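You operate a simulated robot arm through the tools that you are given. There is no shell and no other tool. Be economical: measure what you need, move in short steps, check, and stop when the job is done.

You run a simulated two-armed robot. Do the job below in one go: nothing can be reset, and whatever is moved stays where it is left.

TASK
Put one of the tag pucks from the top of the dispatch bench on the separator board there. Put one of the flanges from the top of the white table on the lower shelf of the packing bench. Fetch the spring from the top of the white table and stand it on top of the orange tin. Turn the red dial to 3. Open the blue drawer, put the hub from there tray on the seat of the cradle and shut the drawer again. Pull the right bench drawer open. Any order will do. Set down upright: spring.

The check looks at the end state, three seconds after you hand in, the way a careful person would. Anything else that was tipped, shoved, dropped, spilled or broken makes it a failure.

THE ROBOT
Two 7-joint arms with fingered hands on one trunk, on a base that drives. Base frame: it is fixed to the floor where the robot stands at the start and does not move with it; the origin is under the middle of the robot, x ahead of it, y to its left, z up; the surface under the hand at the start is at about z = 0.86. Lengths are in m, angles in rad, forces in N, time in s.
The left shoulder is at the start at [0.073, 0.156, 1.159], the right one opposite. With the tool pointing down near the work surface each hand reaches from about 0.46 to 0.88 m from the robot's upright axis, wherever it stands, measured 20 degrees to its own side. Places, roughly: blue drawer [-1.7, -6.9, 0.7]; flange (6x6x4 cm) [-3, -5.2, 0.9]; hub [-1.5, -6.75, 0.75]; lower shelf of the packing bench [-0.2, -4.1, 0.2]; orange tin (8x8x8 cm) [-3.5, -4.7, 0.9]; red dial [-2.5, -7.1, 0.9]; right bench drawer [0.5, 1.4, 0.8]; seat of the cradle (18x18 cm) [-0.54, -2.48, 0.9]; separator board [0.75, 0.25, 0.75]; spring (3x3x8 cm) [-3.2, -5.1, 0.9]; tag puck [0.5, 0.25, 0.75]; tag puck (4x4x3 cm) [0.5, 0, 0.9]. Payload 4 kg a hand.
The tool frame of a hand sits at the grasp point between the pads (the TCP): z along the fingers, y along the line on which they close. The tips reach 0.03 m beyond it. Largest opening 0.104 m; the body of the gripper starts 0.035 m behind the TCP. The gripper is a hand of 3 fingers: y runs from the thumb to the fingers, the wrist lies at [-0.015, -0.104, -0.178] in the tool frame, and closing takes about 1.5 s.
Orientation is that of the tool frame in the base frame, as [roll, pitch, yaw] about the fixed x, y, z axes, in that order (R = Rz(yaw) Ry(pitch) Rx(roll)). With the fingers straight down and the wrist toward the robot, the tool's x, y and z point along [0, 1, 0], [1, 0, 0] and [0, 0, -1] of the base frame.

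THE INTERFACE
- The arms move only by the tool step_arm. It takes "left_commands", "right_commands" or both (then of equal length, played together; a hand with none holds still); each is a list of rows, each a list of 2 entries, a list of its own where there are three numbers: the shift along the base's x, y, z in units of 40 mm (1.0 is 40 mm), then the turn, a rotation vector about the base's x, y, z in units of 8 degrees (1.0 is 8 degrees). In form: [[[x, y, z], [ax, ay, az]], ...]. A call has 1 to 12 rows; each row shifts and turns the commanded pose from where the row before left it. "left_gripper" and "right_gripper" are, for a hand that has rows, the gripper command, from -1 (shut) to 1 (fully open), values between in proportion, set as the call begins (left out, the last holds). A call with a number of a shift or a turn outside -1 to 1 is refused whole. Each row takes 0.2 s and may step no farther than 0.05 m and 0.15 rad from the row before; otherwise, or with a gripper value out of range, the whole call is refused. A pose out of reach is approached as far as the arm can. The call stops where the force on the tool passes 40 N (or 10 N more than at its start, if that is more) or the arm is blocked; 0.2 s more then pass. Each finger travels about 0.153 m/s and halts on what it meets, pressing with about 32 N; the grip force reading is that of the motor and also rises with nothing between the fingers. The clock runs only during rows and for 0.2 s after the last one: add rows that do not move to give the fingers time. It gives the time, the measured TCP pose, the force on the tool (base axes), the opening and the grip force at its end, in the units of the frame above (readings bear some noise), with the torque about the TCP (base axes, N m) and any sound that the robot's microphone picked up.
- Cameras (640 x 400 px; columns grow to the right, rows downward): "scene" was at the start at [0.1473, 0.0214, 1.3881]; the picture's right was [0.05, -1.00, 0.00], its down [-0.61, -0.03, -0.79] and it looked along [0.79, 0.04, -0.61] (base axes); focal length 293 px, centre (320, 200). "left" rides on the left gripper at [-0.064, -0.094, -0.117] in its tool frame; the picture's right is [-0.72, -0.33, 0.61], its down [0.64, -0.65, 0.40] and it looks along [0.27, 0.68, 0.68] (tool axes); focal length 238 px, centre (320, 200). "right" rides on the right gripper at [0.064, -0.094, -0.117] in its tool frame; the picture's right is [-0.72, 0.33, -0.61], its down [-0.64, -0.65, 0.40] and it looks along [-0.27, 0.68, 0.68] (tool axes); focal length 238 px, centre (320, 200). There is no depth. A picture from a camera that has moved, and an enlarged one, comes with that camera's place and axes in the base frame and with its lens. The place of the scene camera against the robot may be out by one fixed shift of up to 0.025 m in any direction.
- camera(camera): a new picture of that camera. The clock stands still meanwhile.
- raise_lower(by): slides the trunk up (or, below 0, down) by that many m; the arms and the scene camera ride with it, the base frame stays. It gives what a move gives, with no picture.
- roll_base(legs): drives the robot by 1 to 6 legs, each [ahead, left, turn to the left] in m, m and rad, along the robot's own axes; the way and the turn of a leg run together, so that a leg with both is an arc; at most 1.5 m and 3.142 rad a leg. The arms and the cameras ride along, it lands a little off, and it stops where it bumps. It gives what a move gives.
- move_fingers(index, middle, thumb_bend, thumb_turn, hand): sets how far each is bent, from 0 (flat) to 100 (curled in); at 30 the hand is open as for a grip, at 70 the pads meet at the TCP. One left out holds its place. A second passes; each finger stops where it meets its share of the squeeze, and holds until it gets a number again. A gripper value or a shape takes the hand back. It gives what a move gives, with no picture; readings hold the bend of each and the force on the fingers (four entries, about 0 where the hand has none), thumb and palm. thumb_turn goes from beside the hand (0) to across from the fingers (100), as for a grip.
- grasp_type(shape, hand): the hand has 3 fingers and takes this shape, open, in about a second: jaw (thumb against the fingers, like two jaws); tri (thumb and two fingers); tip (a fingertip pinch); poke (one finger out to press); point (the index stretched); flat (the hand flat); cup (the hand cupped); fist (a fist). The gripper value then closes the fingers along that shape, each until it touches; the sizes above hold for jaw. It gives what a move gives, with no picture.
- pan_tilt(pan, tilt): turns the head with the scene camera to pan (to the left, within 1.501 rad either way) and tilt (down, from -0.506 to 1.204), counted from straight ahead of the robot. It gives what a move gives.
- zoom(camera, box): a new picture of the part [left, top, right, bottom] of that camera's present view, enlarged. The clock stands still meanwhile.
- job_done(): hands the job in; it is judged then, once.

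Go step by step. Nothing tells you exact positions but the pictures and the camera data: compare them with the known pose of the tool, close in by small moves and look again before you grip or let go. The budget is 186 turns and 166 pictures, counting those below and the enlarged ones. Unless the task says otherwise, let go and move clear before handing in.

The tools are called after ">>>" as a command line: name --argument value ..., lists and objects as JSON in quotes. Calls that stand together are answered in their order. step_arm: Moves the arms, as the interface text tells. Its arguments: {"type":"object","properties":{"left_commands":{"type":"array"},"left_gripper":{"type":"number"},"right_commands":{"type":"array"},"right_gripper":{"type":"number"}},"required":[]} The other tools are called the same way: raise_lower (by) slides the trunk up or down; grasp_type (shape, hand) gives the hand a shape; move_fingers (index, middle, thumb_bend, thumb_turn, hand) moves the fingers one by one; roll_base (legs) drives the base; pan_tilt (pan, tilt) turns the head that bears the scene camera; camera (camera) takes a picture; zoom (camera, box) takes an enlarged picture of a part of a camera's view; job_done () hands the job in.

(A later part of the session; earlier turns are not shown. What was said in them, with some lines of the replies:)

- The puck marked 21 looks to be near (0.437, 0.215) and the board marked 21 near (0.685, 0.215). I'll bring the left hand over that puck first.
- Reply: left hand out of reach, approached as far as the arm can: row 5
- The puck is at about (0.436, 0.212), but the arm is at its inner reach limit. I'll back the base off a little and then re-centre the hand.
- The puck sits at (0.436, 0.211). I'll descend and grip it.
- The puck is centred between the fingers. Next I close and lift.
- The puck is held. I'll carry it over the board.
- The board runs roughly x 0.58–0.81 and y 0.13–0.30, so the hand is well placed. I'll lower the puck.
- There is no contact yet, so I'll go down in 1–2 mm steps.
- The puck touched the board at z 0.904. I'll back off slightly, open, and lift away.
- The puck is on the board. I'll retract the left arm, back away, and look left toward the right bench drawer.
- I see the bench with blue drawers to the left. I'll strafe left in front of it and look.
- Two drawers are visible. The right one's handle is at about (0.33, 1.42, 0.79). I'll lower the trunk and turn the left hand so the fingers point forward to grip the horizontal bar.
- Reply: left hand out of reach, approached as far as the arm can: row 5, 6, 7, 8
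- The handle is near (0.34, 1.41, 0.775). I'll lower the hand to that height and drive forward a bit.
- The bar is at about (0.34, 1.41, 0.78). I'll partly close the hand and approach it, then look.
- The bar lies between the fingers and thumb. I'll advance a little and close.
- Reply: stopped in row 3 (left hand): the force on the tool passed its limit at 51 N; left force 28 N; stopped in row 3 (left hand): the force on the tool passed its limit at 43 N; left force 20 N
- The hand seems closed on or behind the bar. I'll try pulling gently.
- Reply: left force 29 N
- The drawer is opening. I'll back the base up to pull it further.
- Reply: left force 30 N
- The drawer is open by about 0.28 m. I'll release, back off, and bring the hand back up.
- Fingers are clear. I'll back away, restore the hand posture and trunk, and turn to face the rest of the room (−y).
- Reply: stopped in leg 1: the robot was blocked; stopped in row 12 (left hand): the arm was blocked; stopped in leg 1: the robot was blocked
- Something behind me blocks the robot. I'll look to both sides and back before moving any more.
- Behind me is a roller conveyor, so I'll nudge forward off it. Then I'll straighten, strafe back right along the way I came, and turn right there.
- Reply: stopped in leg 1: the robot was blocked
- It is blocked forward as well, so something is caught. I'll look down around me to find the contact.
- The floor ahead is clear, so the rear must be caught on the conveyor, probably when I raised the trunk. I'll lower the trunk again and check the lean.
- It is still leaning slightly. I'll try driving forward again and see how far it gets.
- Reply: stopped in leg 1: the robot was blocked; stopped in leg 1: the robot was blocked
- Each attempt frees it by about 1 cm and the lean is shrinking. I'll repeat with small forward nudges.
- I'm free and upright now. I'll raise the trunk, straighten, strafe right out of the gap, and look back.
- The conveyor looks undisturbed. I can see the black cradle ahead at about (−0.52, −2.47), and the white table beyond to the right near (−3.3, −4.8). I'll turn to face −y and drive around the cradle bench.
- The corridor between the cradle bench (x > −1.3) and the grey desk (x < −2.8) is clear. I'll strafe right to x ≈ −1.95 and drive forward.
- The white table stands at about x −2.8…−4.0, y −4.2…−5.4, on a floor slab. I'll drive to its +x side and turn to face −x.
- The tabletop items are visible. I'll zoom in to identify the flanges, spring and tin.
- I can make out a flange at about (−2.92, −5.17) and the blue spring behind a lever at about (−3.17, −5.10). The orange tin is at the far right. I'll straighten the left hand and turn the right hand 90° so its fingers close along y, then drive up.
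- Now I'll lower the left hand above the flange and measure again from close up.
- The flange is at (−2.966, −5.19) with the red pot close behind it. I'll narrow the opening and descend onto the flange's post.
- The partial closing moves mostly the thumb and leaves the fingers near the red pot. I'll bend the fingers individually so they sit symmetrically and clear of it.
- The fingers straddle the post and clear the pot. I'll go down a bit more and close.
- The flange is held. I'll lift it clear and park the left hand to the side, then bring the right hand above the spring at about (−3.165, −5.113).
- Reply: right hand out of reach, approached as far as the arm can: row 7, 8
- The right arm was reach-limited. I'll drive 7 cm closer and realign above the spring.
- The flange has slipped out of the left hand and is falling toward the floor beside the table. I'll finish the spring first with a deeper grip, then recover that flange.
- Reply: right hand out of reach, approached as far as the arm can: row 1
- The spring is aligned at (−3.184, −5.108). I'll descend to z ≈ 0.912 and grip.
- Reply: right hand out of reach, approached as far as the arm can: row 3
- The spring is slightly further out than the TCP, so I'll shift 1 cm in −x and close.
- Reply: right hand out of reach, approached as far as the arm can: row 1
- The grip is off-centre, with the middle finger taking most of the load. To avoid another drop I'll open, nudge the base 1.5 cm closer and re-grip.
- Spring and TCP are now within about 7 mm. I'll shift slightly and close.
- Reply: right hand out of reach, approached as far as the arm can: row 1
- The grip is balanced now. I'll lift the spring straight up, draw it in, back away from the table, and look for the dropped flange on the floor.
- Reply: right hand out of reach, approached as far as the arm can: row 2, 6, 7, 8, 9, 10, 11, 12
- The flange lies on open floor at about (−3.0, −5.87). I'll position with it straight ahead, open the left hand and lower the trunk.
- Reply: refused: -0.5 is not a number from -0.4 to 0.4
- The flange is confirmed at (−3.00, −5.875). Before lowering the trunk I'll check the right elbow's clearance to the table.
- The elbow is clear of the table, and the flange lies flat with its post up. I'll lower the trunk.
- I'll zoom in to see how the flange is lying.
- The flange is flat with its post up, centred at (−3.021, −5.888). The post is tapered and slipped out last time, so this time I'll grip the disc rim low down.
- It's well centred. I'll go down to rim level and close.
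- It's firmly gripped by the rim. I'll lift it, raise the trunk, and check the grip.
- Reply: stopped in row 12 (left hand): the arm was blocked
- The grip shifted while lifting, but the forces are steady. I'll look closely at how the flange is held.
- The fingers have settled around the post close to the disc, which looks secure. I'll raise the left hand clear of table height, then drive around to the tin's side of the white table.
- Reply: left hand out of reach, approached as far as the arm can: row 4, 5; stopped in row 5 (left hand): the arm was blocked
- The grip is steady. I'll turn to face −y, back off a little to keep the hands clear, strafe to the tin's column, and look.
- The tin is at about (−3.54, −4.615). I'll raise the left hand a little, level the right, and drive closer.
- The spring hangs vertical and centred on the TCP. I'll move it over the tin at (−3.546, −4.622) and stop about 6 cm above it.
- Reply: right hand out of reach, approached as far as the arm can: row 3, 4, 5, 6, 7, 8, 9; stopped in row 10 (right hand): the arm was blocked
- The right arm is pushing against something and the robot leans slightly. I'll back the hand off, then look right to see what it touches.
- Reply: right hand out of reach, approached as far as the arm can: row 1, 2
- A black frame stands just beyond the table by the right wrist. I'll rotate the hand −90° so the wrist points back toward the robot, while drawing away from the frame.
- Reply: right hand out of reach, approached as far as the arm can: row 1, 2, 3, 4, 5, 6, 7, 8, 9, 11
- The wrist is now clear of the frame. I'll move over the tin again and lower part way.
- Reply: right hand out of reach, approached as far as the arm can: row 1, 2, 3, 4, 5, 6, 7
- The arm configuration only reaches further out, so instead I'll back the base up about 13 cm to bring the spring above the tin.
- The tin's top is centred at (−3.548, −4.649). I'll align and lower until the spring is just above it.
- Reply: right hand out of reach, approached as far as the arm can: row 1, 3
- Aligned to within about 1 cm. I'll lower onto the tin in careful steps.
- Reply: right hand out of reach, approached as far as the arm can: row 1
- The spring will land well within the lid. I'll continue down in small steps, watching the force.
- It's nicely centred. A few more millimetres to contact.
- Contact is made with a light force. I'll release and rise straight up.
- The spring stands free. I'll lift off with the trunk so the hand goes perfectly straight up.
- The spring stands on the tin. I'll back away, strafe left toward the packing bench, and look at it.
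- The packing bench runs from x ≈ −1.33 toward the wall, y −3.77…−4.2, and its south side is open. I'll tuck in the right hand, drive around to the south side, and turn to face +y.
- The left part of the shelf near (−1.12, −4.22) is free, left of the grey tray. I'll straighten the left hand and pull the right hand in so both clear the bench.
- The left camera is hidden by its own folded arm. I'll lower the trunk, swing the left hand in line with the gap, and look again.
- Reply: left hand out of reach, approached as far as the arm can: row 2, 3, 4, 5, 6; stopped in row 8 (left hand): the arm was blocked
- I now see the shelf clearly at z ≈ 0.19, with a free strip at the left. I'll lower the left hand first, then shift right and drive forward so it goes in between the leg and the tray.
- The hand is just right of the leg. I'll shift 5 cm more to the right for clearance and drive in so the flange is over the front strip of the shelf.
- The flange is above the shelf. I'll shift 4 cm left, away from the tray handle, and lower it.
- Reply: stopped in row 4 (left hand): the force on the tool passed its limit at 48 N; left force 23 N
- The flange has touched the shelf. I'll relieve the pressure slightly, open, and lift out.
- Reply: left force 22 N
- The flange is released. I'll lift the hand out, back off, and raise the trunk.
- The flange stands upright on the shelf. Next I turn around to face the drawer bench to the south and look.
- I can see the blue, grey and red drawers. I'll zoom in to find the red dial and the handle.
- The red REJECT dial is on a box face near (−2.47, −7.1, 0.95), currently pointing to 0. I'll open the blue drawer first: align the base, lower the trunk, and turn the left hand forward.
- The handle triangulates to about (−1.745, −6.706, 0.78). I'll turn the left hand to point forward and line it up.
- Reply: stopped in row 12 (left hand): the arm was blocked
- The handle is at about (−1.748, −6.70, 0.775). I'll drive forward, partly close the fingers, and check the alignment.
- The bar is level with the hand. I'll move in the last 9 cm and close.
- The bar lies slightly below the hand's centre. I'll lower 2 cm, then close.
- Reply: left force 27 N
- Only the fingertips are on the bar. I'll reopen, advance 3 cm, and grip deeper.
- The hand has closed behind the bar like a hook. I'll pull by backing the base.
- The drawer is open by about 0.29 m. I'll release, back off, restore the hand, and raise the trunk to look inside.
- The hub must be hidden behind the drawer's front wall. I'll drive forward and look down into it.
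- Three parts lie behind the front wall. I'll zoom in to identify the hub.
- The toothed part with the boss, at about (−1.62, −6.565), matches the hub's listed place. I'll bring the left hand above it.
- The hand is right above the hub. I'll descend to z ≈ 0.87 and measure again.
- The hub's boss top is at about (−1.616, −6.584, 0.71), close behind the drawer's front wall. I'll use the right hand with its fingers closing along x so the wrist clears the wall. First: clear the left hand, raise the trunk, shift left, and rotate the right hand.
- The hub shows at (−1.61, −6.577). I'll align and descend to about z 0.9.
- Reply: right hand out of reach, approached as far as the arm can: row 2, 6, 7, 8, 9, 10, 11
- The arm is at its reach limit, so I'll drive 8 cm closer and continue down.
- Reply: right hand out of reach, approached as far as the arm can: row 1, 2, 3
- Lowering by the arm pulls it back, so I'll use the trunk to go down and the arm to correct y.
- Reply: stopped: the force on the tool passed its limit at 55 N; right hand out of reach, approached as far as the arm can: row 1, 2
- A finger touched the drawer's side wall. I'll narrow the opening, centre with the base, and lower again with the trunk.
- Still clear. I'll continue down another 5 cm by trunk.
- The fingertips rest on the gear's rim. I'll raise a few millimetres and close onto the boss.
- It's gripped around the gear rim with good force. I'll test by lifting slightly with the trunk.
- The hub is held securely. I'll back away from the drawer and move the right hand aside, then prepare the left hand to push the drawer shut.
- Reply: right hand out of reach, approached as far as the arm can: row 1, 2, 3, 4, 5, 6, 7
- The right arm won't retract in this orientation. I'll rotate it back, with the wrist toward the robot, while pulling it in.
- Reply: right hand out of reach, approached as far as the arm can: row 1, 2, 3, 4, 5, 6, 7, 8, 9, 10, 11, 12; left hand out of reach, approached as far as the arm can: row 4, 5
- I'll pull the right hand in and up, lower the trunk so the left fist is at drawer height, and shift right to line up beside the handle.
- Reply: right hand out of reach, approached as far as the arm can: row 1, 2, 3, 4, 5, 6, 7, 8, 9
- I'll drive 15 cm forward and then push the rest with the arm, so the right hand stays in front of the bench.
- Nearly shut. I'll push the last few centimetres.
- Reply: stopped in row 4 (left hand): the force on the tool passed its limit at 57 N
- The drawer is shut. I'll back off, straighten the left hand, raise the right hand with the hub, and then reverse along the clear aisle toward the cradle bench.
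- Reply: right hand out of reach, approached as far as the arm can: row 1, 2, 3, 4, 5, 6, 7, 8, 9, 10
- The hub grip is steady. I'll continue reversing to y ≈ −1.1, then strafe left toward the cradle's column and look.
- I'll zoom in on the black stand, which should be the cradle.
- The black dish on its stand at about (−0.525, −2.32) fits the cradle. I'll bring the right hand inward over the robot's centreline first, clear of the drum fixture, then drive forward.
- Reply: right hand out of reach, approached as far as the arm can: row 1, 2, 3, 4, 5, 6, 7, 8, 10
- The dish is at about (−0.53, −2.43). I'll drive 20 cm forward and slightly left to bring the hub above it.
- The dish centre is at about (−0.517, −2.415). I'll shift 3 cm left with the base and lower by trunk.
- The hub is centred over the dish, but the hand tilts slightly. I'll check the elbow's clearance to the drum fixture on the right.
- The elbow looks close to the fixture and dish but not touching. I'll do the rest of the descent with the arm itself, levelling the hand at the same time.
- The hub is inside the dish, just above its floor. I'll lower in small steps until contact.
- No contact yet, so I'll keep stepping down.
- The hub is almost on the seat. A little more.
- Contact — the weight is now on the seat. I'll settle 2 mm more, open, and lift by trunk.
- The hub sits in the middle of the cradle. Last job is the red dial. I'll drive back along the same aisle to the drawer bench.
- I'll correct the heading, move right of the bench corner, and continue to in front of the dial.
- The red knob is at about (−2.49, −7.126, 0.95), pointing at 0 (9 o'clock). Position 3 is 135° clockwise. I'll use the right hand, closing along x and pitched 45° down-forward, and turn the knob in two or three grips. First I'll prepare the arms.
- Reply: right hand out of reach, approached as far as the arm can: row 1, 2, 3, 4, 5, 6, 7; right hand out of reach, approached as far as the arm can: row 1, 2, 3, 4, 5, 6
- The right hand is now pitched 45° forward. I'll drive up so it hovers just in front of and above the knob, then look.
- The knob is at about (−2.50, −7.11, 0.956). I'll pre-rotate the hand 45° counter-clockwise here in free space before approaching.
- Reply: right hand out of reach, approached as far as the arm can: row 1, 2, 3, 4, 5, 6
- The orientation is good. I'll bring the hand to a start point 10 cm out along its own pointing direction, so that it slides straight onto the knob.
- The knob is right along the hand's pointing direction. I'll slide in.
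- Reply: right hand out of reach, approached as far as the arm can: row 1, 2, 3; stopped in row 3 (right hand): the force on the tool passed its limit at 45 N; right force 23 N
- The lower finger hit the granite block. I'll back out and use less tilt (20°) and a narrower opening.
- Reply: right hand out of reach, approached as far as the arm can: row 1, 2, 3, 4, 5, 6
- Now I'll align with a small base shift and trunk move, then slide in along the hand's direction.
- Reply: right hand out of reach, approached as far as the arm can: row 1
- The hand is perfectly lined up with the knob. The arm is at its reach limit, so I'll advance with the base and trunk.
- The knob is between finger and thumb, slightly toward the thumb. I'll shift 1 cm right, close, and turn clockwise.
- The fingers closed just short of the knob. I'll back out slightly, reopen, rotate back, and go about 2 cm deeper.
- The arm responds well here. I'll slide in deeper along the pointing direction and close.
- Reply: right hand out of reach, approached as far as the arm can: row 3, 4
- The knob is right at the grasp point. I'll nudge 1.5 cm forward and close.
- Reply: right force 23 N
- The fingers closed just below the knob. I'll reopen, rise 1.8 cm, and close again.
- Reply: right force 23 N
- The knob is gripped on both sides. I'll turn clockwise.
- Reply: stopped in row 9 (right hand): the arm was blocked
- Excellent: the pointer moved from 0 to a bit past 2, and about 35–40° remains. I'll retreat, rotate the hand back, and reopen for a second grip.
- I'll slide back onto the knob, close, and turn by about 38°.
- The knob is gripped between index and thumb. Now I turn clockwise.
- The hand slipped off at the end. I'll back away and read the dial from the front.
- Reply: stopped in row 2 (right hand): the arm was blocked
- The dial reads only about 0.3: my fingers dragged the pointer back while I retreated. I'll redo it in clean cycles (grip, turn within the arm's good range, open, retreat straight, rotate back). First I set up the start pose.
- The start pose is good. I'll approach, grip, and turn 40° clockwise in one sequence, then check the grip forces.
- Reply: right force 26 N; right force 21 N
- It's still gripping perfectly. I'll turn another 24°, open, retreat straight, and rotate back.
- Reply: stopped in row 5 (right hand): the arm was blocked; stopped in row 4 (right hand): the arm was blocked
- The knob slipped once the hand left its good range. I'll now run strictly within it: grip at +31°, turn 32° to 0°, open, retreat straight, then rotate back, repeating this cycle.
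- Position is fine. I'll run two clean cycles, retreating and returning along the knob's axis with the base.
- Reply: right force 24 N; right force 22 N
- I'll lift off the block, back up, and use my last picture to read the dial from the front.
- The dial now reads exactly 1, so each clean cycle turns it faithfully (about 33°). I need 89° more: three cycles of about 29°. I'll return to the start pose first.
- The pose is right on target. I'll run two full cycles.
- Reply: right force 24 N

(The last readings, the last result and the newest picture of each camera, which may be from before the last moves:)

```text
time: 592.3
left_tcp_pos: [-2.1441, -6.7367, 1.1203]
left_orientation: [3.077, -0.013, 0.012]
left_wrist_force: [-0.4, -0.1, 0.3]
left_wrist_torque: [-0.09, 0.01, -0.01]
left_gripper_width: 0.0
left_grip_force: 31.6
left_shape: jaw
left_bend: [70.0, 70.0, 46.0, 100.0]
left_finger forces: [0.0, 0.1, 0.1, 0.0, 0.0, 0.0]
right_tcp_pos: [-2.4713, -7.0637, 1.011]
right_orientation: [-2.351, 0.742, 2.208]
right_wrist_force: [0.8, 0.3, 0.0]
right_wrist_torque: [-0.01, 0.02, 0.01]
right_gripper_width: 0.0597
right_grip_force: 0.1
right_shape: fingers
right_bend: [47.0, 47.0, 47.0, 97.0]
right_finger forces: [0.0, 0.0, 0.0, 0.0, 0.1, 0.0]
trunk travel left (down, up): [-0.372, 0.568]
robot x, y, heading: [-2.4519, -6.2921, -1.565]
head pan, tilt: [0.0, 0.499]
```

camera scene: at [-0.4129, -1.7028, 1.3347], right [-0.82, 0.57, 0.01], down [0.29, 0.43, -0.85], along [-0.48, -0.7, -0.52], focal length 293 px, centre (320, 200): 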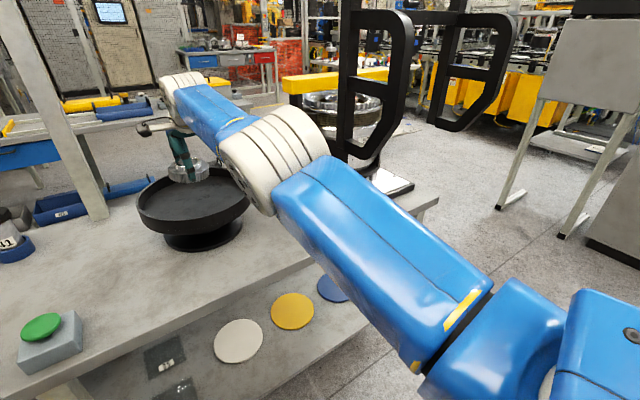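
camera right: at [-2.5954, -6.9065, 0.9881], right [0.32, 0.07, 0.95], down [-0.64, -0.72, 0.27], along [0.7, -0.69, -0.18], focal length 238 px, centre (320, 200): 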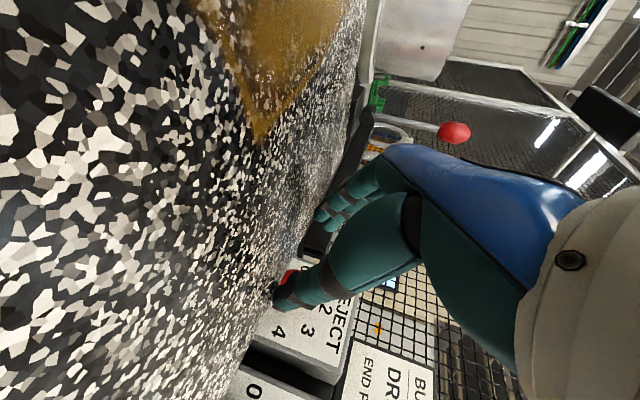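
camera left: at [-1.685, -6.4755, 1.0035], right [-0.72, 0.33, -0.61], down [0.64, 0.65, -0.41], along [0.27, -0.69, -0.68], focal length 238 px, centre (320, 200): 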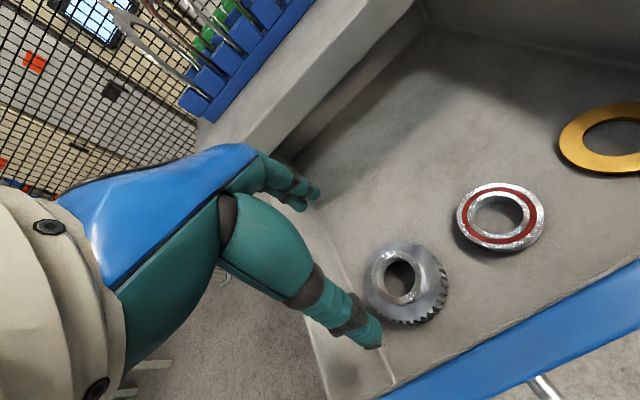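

That cycle held throughout. I'll run the two remaining cycles of 30° each, finishing with a straight retreat.

>>> step_arm --right_commands '[[[-0.226, -0.48, -0.4], [0, 0, 0]], [[-0.226, -0.48, -0.4], [0, 0, 0]], [[-0.226, -0.48, -0.4], [0, 0, 0]], [[0, 0, 0], [0, 0, 0]]]'

>>> move_fingers --hand "right" --index 80 --middle 80 --thumb_bend 80

>>> step_arm --right_commands '[[[0, 0, 0], [0, -0.75, 0]], [[0, 0, 0], [0, -0.75, 0]], [[0, 0, 0], [0, -0.75, 0]], [[0, 0, 0], [0, -0.75, 0]], [[0, 0, 0], [0, -0.75, 0]], [[0, 0, 0], [0, 0, 0]]]'

>>> move_fingers --hand "right" --index 47 --middle 47 --thumb_bend 47

>>> step_arm --right_commands '[[[0.03, 0.45, 0.375], [0, 0, 0]], [[0.03, 0.45, 0.375], [0, 0, 0]], [[0.03, 0.45, 0.375], [0, 0, 0]], [[0, 0, 0], [0, 0.75, 0]], [[0, 0, 0], [0, 0.75, 0]], [[0, 0, 0], [0, 0.75, 0]], [[0, 0, 0], [0, 0.75, 0]], [[0, 0, 0], [0, 0.75, 0]], [[0.62, 0, 0], [0, 0, 0]], [[0, 0, 0], [0, 0, 0]]]'

```text
time: 593.3
left_tcp_pos: [-2.1442, -6.7361, 1.1207]
left_orientation: [3.075, -0.014, 0.012]
left_wrist_force: [0.4, -0.1, 0.4]
left_wrist_torque: [0.02, 0.02, -0.03]
left_gripper_width: 0.0
left_grip_force: 31.7
left_shape: jaw
left_bend: [70.0, 70.0, 46.0, 100.0]
left_finger forces: [0.0, 0.0, 0.1, 0.1, 0.0, 0.1]
right_tcp_pos: [-2.498, -7.1236, 0.9647]
right_orientation: [-2.353, 0.745, 2.207]
right_wrist_force: [1.9, 0.4, -1.0]
right_wrist_torque: [0.04, -0.02, 0.06]
right_gripper_width: 0.0612
right_grip_force: 0.5
right_shape: fingers
right_bend: [46.0, 47.0, 47.0, 97.0]
right_finger forces: [1.4, 0.0, 0.0, 0.0, 0.1, 0.1]
trunk travel left (down, up): [-0.372, 0.568]
robot x, y, heading: [-2.4553, -6.2934, -1.563]
head pan, tilt: [0.0, 0.499]
```

```text
time: 594.3
left_tcp_pos: [-2.1412, -6.7394, 1.1185]
left_orientation: [3.075, -0.007, 0.009]
left_wrist_force: [-0.8, -0.4, 0.1]
left_wrist_torque: [-0.02, -0.04, 0.03]
left_gripper_width: 0.0
left_grip_force: 32.0
left_shape: jaw
left_bend: [70.0, 70.0, 46.0, 100.0]
left_finger forces: [0.0, 0.0, 0.0, 0.0, 0.1, 0.0]
right_tcp_pos: [-2.4928, -7.1259, 0.9618]
right_orientation: [-2.353, 0.738, 2.211]
right_wrist_force: [17.2, 1.6, -15.7]
right_wrist_torque: [0.38, -0.28, 0.55]
right_gripper_width: 0.0237
right_grip_force: 23.4
right_shape: fingers
right_bend: [51.0, 60.0, 71.0, 97.0]
right_finger forces: [18.1, 16.8, 0.1, 0.0, 12.2, 0.0]
trunk travel left (down, up): [-0.372, 0.568]
robot x, y, heading: [-2.4549, -6.2923, -1.562]
head pan, tilt: [0.0, 0.499]
```

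```text
time: 595.7
left_tcp_pos: [-2.1419, -6.7382, 1.1196]
left_orientation: [3.074, -0.012, 0.012]
left_wrist_force: [-1.2, -0.7, 0.3]
left_wrist_torque: [-0.02, -0.01, 0.0]
left_gripper_width: 0.0
left_grip_force: 31.6
left_shape: jaw
left_bend: [70.0, 70.0, 47.0, 100.0]
left_finger forces: [0.0, 0.0, 0.0, 0.1, 0.0, 0.1]
right_tcp_pos: [-2.4991, -7.1246, 0.9611]
right_orientation: [-3.093, 0.933, 1.637]
right_wrist_force: [-1.4, -11.5, -16.0]
right_wrist_torque: [-0.03, 0.15, -0.13]
right_gripper_width: 0.0243
right_grip_force: 15.2
right_shape: fingers
right_bend: [53.0, 74.0, 70.0, 95.0]
right_finger forces: [14.6, 1.0, 0.0, 0.0, 15.3, 0.1]
trunk travel left (down, up): [-0.372, 0.568]
robot x, y, heading: [-2.4536, -6.2946, -1.561]
head pan, tilt: [0.0, 0.499]
```

```text
time: 596.7
left_tcp_pos: [-2.1439, -6.7366, 1.1201]
left_orientation: [3.076, -0.015, 0.013]
left_wrist_force: [-0.2, 0.4, -0.8]
left_wrist_torque: [-0.01, -0.02, -0.01]
left_gripper_width: 0.0001
left_grip_force: 31.3
left_shape: jaw
left_bend: [70.0, 70.0, 47.0, 100.0]
left_finger forces: [0.1, 0.1, 0.0, 0.0, 0.1, 0.0]
right_tcp_pos: [-2.4974, -7.1231, 0.9628]
right_orientation: [-3.099, 0.936, 1.635]
right_wrist_force: [0.1, 1.0, 0.1]
right_wrist_torque: [0.01, 0.03, -0.01]
right_gripper_width: 0.0592
right_grip_force: 0.0
right_shape: fingers
right_bend: [47.0, 47.0, 47.0, 97.0]
right_finger forces: [0.0, 0.0, 0.0, 0.1, 0.0, 0.0]
trunk travel left (down, up): [-0.372, 0.568]
robot x, y, heading: [-2.4555, -6.2946, -1.562]
head pan, tilt: [0.0, 0.499]
```

```text
time: 598.9
left_tcp_pos: [-2.1431, -6.7377, 1.1198]
left_orientation: [3.076, -0.014, 0.011]
left_wrist_force: [0.4, 0.0, 0.2]
left_wrist_torque: [0.04, -0.03, -0.02]
left_gripper_width: 0.0002
left_grip_force: 32.0
left_shape: jaw
left_bend: [70.0, 70.0, 47.0, 100.0]
left_finger forces: [0.0, 0.0, 0.0, 0.1, 0.0, 0.1]
right_tcp_pos: [-2.4694, -7.0681, 1.0086]
right_orientation: [-2.353, 0.746, 2.206]
right_wrist_force: [-0.2, -0.5, 0.9]
right_wrist_torque: [-0.02, -0.02, 0.05]
right_gripper_width: 0.0596
right_grip_force: 0.1
right_shape: fingers
right_bend: [47.0, 47.0, 47.0, 97.0]
right_finger forces: [0.0, 0.0, 0.0, 0.0, 0.0, 0.0]
trunk travel left (down, up): [-0.372, 0.568]
robot x, y, heading: [-2.4526, -6.2923, -1.562]
head pan, tilt: [0.0, 0.499]
```

Dead reckoning puts it at about 107°. One last cycle of about 28°, then a clean retreat and backing away.

>>> step_arm --right_commands '[[[-0.238, -0.463, -0.37], [0, 0, 0]], [[-0.238, -0.463, -0.37], [0, 0, 0]], [[-0.238, -0.463, -0.37], [0, 0, 0]], [[0, 0, 0], [0, 0, 0]]]'

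>>> move_fingers --hand "right" --index 80 --middle 80 --thumb_bend 80

>>> step_arm --right_commands '[[[0, 0, 0], [0, -0.71, 0]], [[0, 0, 0], [0, -0.71, 0]], [[0, 0, 0], [0, -0.71, 0]], [[0, 0, 0], [0, -0.71, 0]], [[0, 0, 0], [0, -0.71, 0]], [[0, 0, 0], [0, 0, 0]]]'

>>> move_fingers --hand "right" --index 47 --middle 47 --thumb_bend 47

>>> step_arm --right_commands '[[[0.03, 0.45, 0.375], [0, 0, 0]], [[0.03, 0.45, 0.375], [0, 0, 0]], [[0.03, 0.45, 0.375], [0, 0, 0]], [[0.03, 0.45, 0.375], [0, 0, 0]], [[0, 0, 0], [0, 0, 0]]]'

>>> raise_lower --by 0.12

>>> roll_base --legs '[[-0.3, 0, 0]]'

```text
time: 599.9
left_tcp_pos: [-2.1448, -6.7365, 1.1206]
left_orientation: [3.075, -0.014, 0.011]
left_wrist_force: [-0.7, -0.8, 0.6]
left_wrist_torque: [0.01, -0.02, -0.01]
left_gripper_width: 0.0
left_grip_force: 32.3
left_shape: jaw
left_bend: [70.0, 70.0, 47.0, 100.0]
left_finger forces: [0.0, 0.0, 0.1, 0.0, 0.1, 0.0]
right_tcp_pos: [-2.4971, -7.1246, 0.9638]
right_orientation: [-2.351, 0.745, 2.209]
right_wrist_force: [1.1, 0.2, -0.2]
right_wrist_torque: [0.0, -0.02, 0.02]
right_gripper_width: 0.0602
right_grip_force: 0.5
right_shape: fingers
right_bend: [47.0, 47.0, 47.0, 97.0]
right_finger forces: [0.8, 0.0, 0.1, 0.1, 0.0, 0.0]
trunk travel left (down, up): [-0.372, 0.568]
robot x, y, heading: [-2.4554, -6.2965, -1.564]
head pan, tilt: [0.0, 0.499]
```

```text
time: 600.9
left_tcp_pos: [-2.1409, -6.7396, 1.1199]
left_orientation: [3.072, -0.008, 0.011]
left_wrist_force: [0.1, -0.1, 0.0]
left_wrist_torque: [-0.03, 0.01, -0.01]
left_gripper_width: 0.0
left_grip_force: 32.3
left_shape: jaw
left_bend: [70.0, 70.0, 47.0, 100.0]
left_finger forces: [0.1, 0.1, 0.1, 0.0, 0.0, 0.1]
right_tcp_pos: [-2.4926, -7.1283, 0.9617]
right_orientation: [-2.356, 0.737, 2.205]
right_wrist_force: [16.9, 3.7, -16.1]
right_wrist_torque: [0.46, -0.31, 0.63]
right_gripper_width: 0.0219
right_grip_force: 24.4
right_shape: fingers
right_bend: [52.0, 60.0, 71.0, 97.0]
right_finger forces: [17.4, 19.3, 0.0, 0.0, 12.9, 0.0]
trunk travel left (down, up): [-0.372, 0.568]
robot x, y, heading: [-2.4534, -6.2937, -1.568]
head pan, tilt: [0.0, 0.499]
```

```text
time: 602.3
left_tcp_pos: [-2.144, -6.7395, 1.1183]
left_orientation: [3.077, -0.011, 0.011]
left_wrist_force: [0.8, 0.0, -0.4]
left_wrist_torque: [0.01, 0.03, -0.02]
left_gripper_width: 0.0
left_grip_force: 32.4
left_shape: jaw
left_bend: [70.0, 70.0, 47.0, 100.0]
left_finger forces: [0.1, 0.0, 0.0, 0.0, 0.0, 0.1]
right_tcp_pos: [-2.4978, -7.1274, 0.9612]
right_orientation: [-3.046, 0.928, 1.677]
right_wrist_force: [8.7, -4.8, -13.4]
right_wrist_torque: [0.06, -0.05, 0.39]
right_gripper_width: 0.0218
right_grip_force: 21.4
right_shape: fingers
right_bend: [54.0, 62.0, 69.0, 96.0]
right_finger forces: [13.3, 11.6, 0.0, 0.0, 17.5, 0.0]
trunk travel left (down, up): [-0.372, 0.568]
robot x, y, heading: [-2.4515, -6.2936, -1.566]
head pan, tilt: [0.0, 0.499]
```

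```text
time: 603.3
left_tcp_pos: [-2.1444, -6.736, 1.1212]
left_orientation: [3.073, -0.013, 0.013]
left_wrist_force: [0.1, 0.0, -0.2]
left_wrist_torque: [0.02, 0.0, 0.0]
left_gripper_width: 0.0001
left_grip_force: 32.0
left_shape: jaw
left_bend: [70.0, 70.0, 47.0, 100.0]
left_finger forces: [0.0, 0.0, 0.0, 0.0, 0.1, 0.0]
right_tcp_pos: [-2.4989, -7.1247, 0.9636]
right_orientation: [-3.051, 0.934, 1.676]
right_wrist_force: [-0.7, 0.1, -0.4]
right_wrist_torque: [0.02, 0.01, 0.0]
right_gripper_width: 0.0593
right_grip_force: 0.0
right_shape: fingers
right_bend: [47.0, 47.0, 47.0, 97.0]
right_finger forces: [0.0, 0.0, 0.1, 0.1, 0.0, 0.0]
trunk travel left (down, up): [-0.372, 0.568]
robot x, y, heading: [-2.4559, -6.2921, -1.566]
head pan, tilt: [0.0, 0.499]
```

```text
time: 604.5
left_tcp_pos: [-2.1417, -6.7328, 1.1236]
left_orientation: [3.069, -0.012, 0.012]
left_wrist_force: [0.6, 0.1, -0.5]
left_wrist_torque: [0.0, -0.02, 0.03]
left_gripper_width: 0.0002
left_grip_force: 31.9
left_shape: jaw
left_bend: [70.0, 70.0, 47.0, 100.0]
left_finger forces: [0.0, 0.0, 0.0, 0.0, 0.0, 0.1]
right_tcp_pos: [-2.4915, -7.0462, 1.0282]
right_orientation: [-3.047, 0.936, 1.678]
right_wrist_force: [0.4, 0.5, 0.8]
right_wrist_torque: [-0.03, 0.0, 0.0]
right_gripper_width: 0.0596
right_grip_force: 0.1
right_shape: fingers
right_bend: [47.0, 47.0, 47.0, 97.0]
right_finger forces: [0.1, 0.1, 0.0, 0.0, 0.1, 0.0]
trunk travel left (down, up): [-0.372, 0.568]
robot x, y, heading: [-2.4582, -6.2888, -1.565]
head pan, tilt: [0.0, 0.499]
```

```text
time: 606.0
left_tcp_pos: [-2.1417, -6.7364, 1.2393]
left_orientation: [3.076, -0.013, 0.012]
left_wrist_force: [0.5, 0.3, -0.5]
left_wrist_torque: [-0.02, 0.01, 0.01]
left_gripper_width: 0.0001
left_grip_force: 32.0
left_shape: jaw
left_bend: [70.0, 70.0, 47.0, 100.0]
left_finger forces: [0.0, 0.0, 0.0, 0.0, 0.0, 0.1]
right_tcp_pos: [-2.4914, -7.0539, 1.1423]
right_orientation: [-3.05, 0.932, 1.675]
right_wrist_force: [-0.5, -0.2, -0.9]
right_wrist_torque: [0.0, 0.01, 0.01]
right_gripper_width: 0.0596
right_grip_force: 0.0
right_shape: fingers
right_bend: [47.0, 47.0, 47.0, 97.0]
right_finger forces: [0.0, 0.0, 0.0, 0.0, 0.0, 0.0]
trunk travel left (down, up): [-0.492, 0.448]
robot x, y, heading: [-2.4536, -6.2914, -1.562]
head pan, tilt: [0.0, 0.499]
```

```text
time: 608.0
left_tcp_pos: [-2.1464, -6.4434, 1.2398]
left_orientation: [3.074, -0.014, 0.012]
left_wrist_force: [0.2, 0.3, 0.2]
left_wrist_torque: [0.03, -0.02, -0.01]
left_gripper_width: 0.0002
left_grip_force: 32.3
left_shape: jaw
left_bend: [70.0, 70.0, 47.0, 100.0]
left_finger forces: [0.0, 0.0, 0.0, 0.0, 0.0, 0.1]
right_tcp_pos: [-2.4944, -6.7604, 1.1443]
right_orientation: [-3.054, 0.932, 1.673]
right_wrist_force: [0.4, -0.1, -0.9]
right_wrist_torque: [0.05, 0.0, -0.02]
right_gripper_width: 0.0592
right_grip_force: 0.0
right_shape: fingers
right_bend: [47.0, 47.0, 47.0, 97.0]
right_finger forces: [0.0, 0.0, 0.0, 0.0, 0.0, 0.0]
trunk travel left (down, up): [-0.492, 0.448]
robot x, y, heading: [-2.4538, -5.9955, -1.563]
head pan, tilt: [0.0, 0.499]
```

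All cycles held through. I'll try one last look at the dial in case a picture is still allowed.

>>> zoom --camera "scene" --box '[290, 130, 410, 205]'

```text
refused: no pictures are left
```

No pictures are left. By dead reckoning from the reading at 1, the dial is within a few degrees of 3. Both hands are clear and everything else is placed, so I'm handing in.

>>> job_done

```text
The job is handed in.
```

I handed the job in with every item done, but I never saw the dial's final position. I had no pictures left, so I worked it out from the last reading (at 1) and the three turns after it, which puts it within a few degrees of 3.

- **Tag puck:** it is on the separator board.
- **Flange:** it is standing upright on the packing bench's lower shelf. I dropped it on the floor once on the way and picked it up again.
- **Spring:** it is standing on top of the orange tin.
- **Hub:** it is on the seat of the cradle. I took the black dish on its stand to be the cradle, and the toothed part in the drawer to be the hub.
- **Drawers:** the blue drawer is shut and the right bench drawer is open by about 0.28 m.
- **Bumps:** the base backed into the roller conveyor near the right bench drawer, and my fingers pressed on the granite block in front of the dial. The conveyor looked undisturbed afterwards, and the block looked in place in the last picture.
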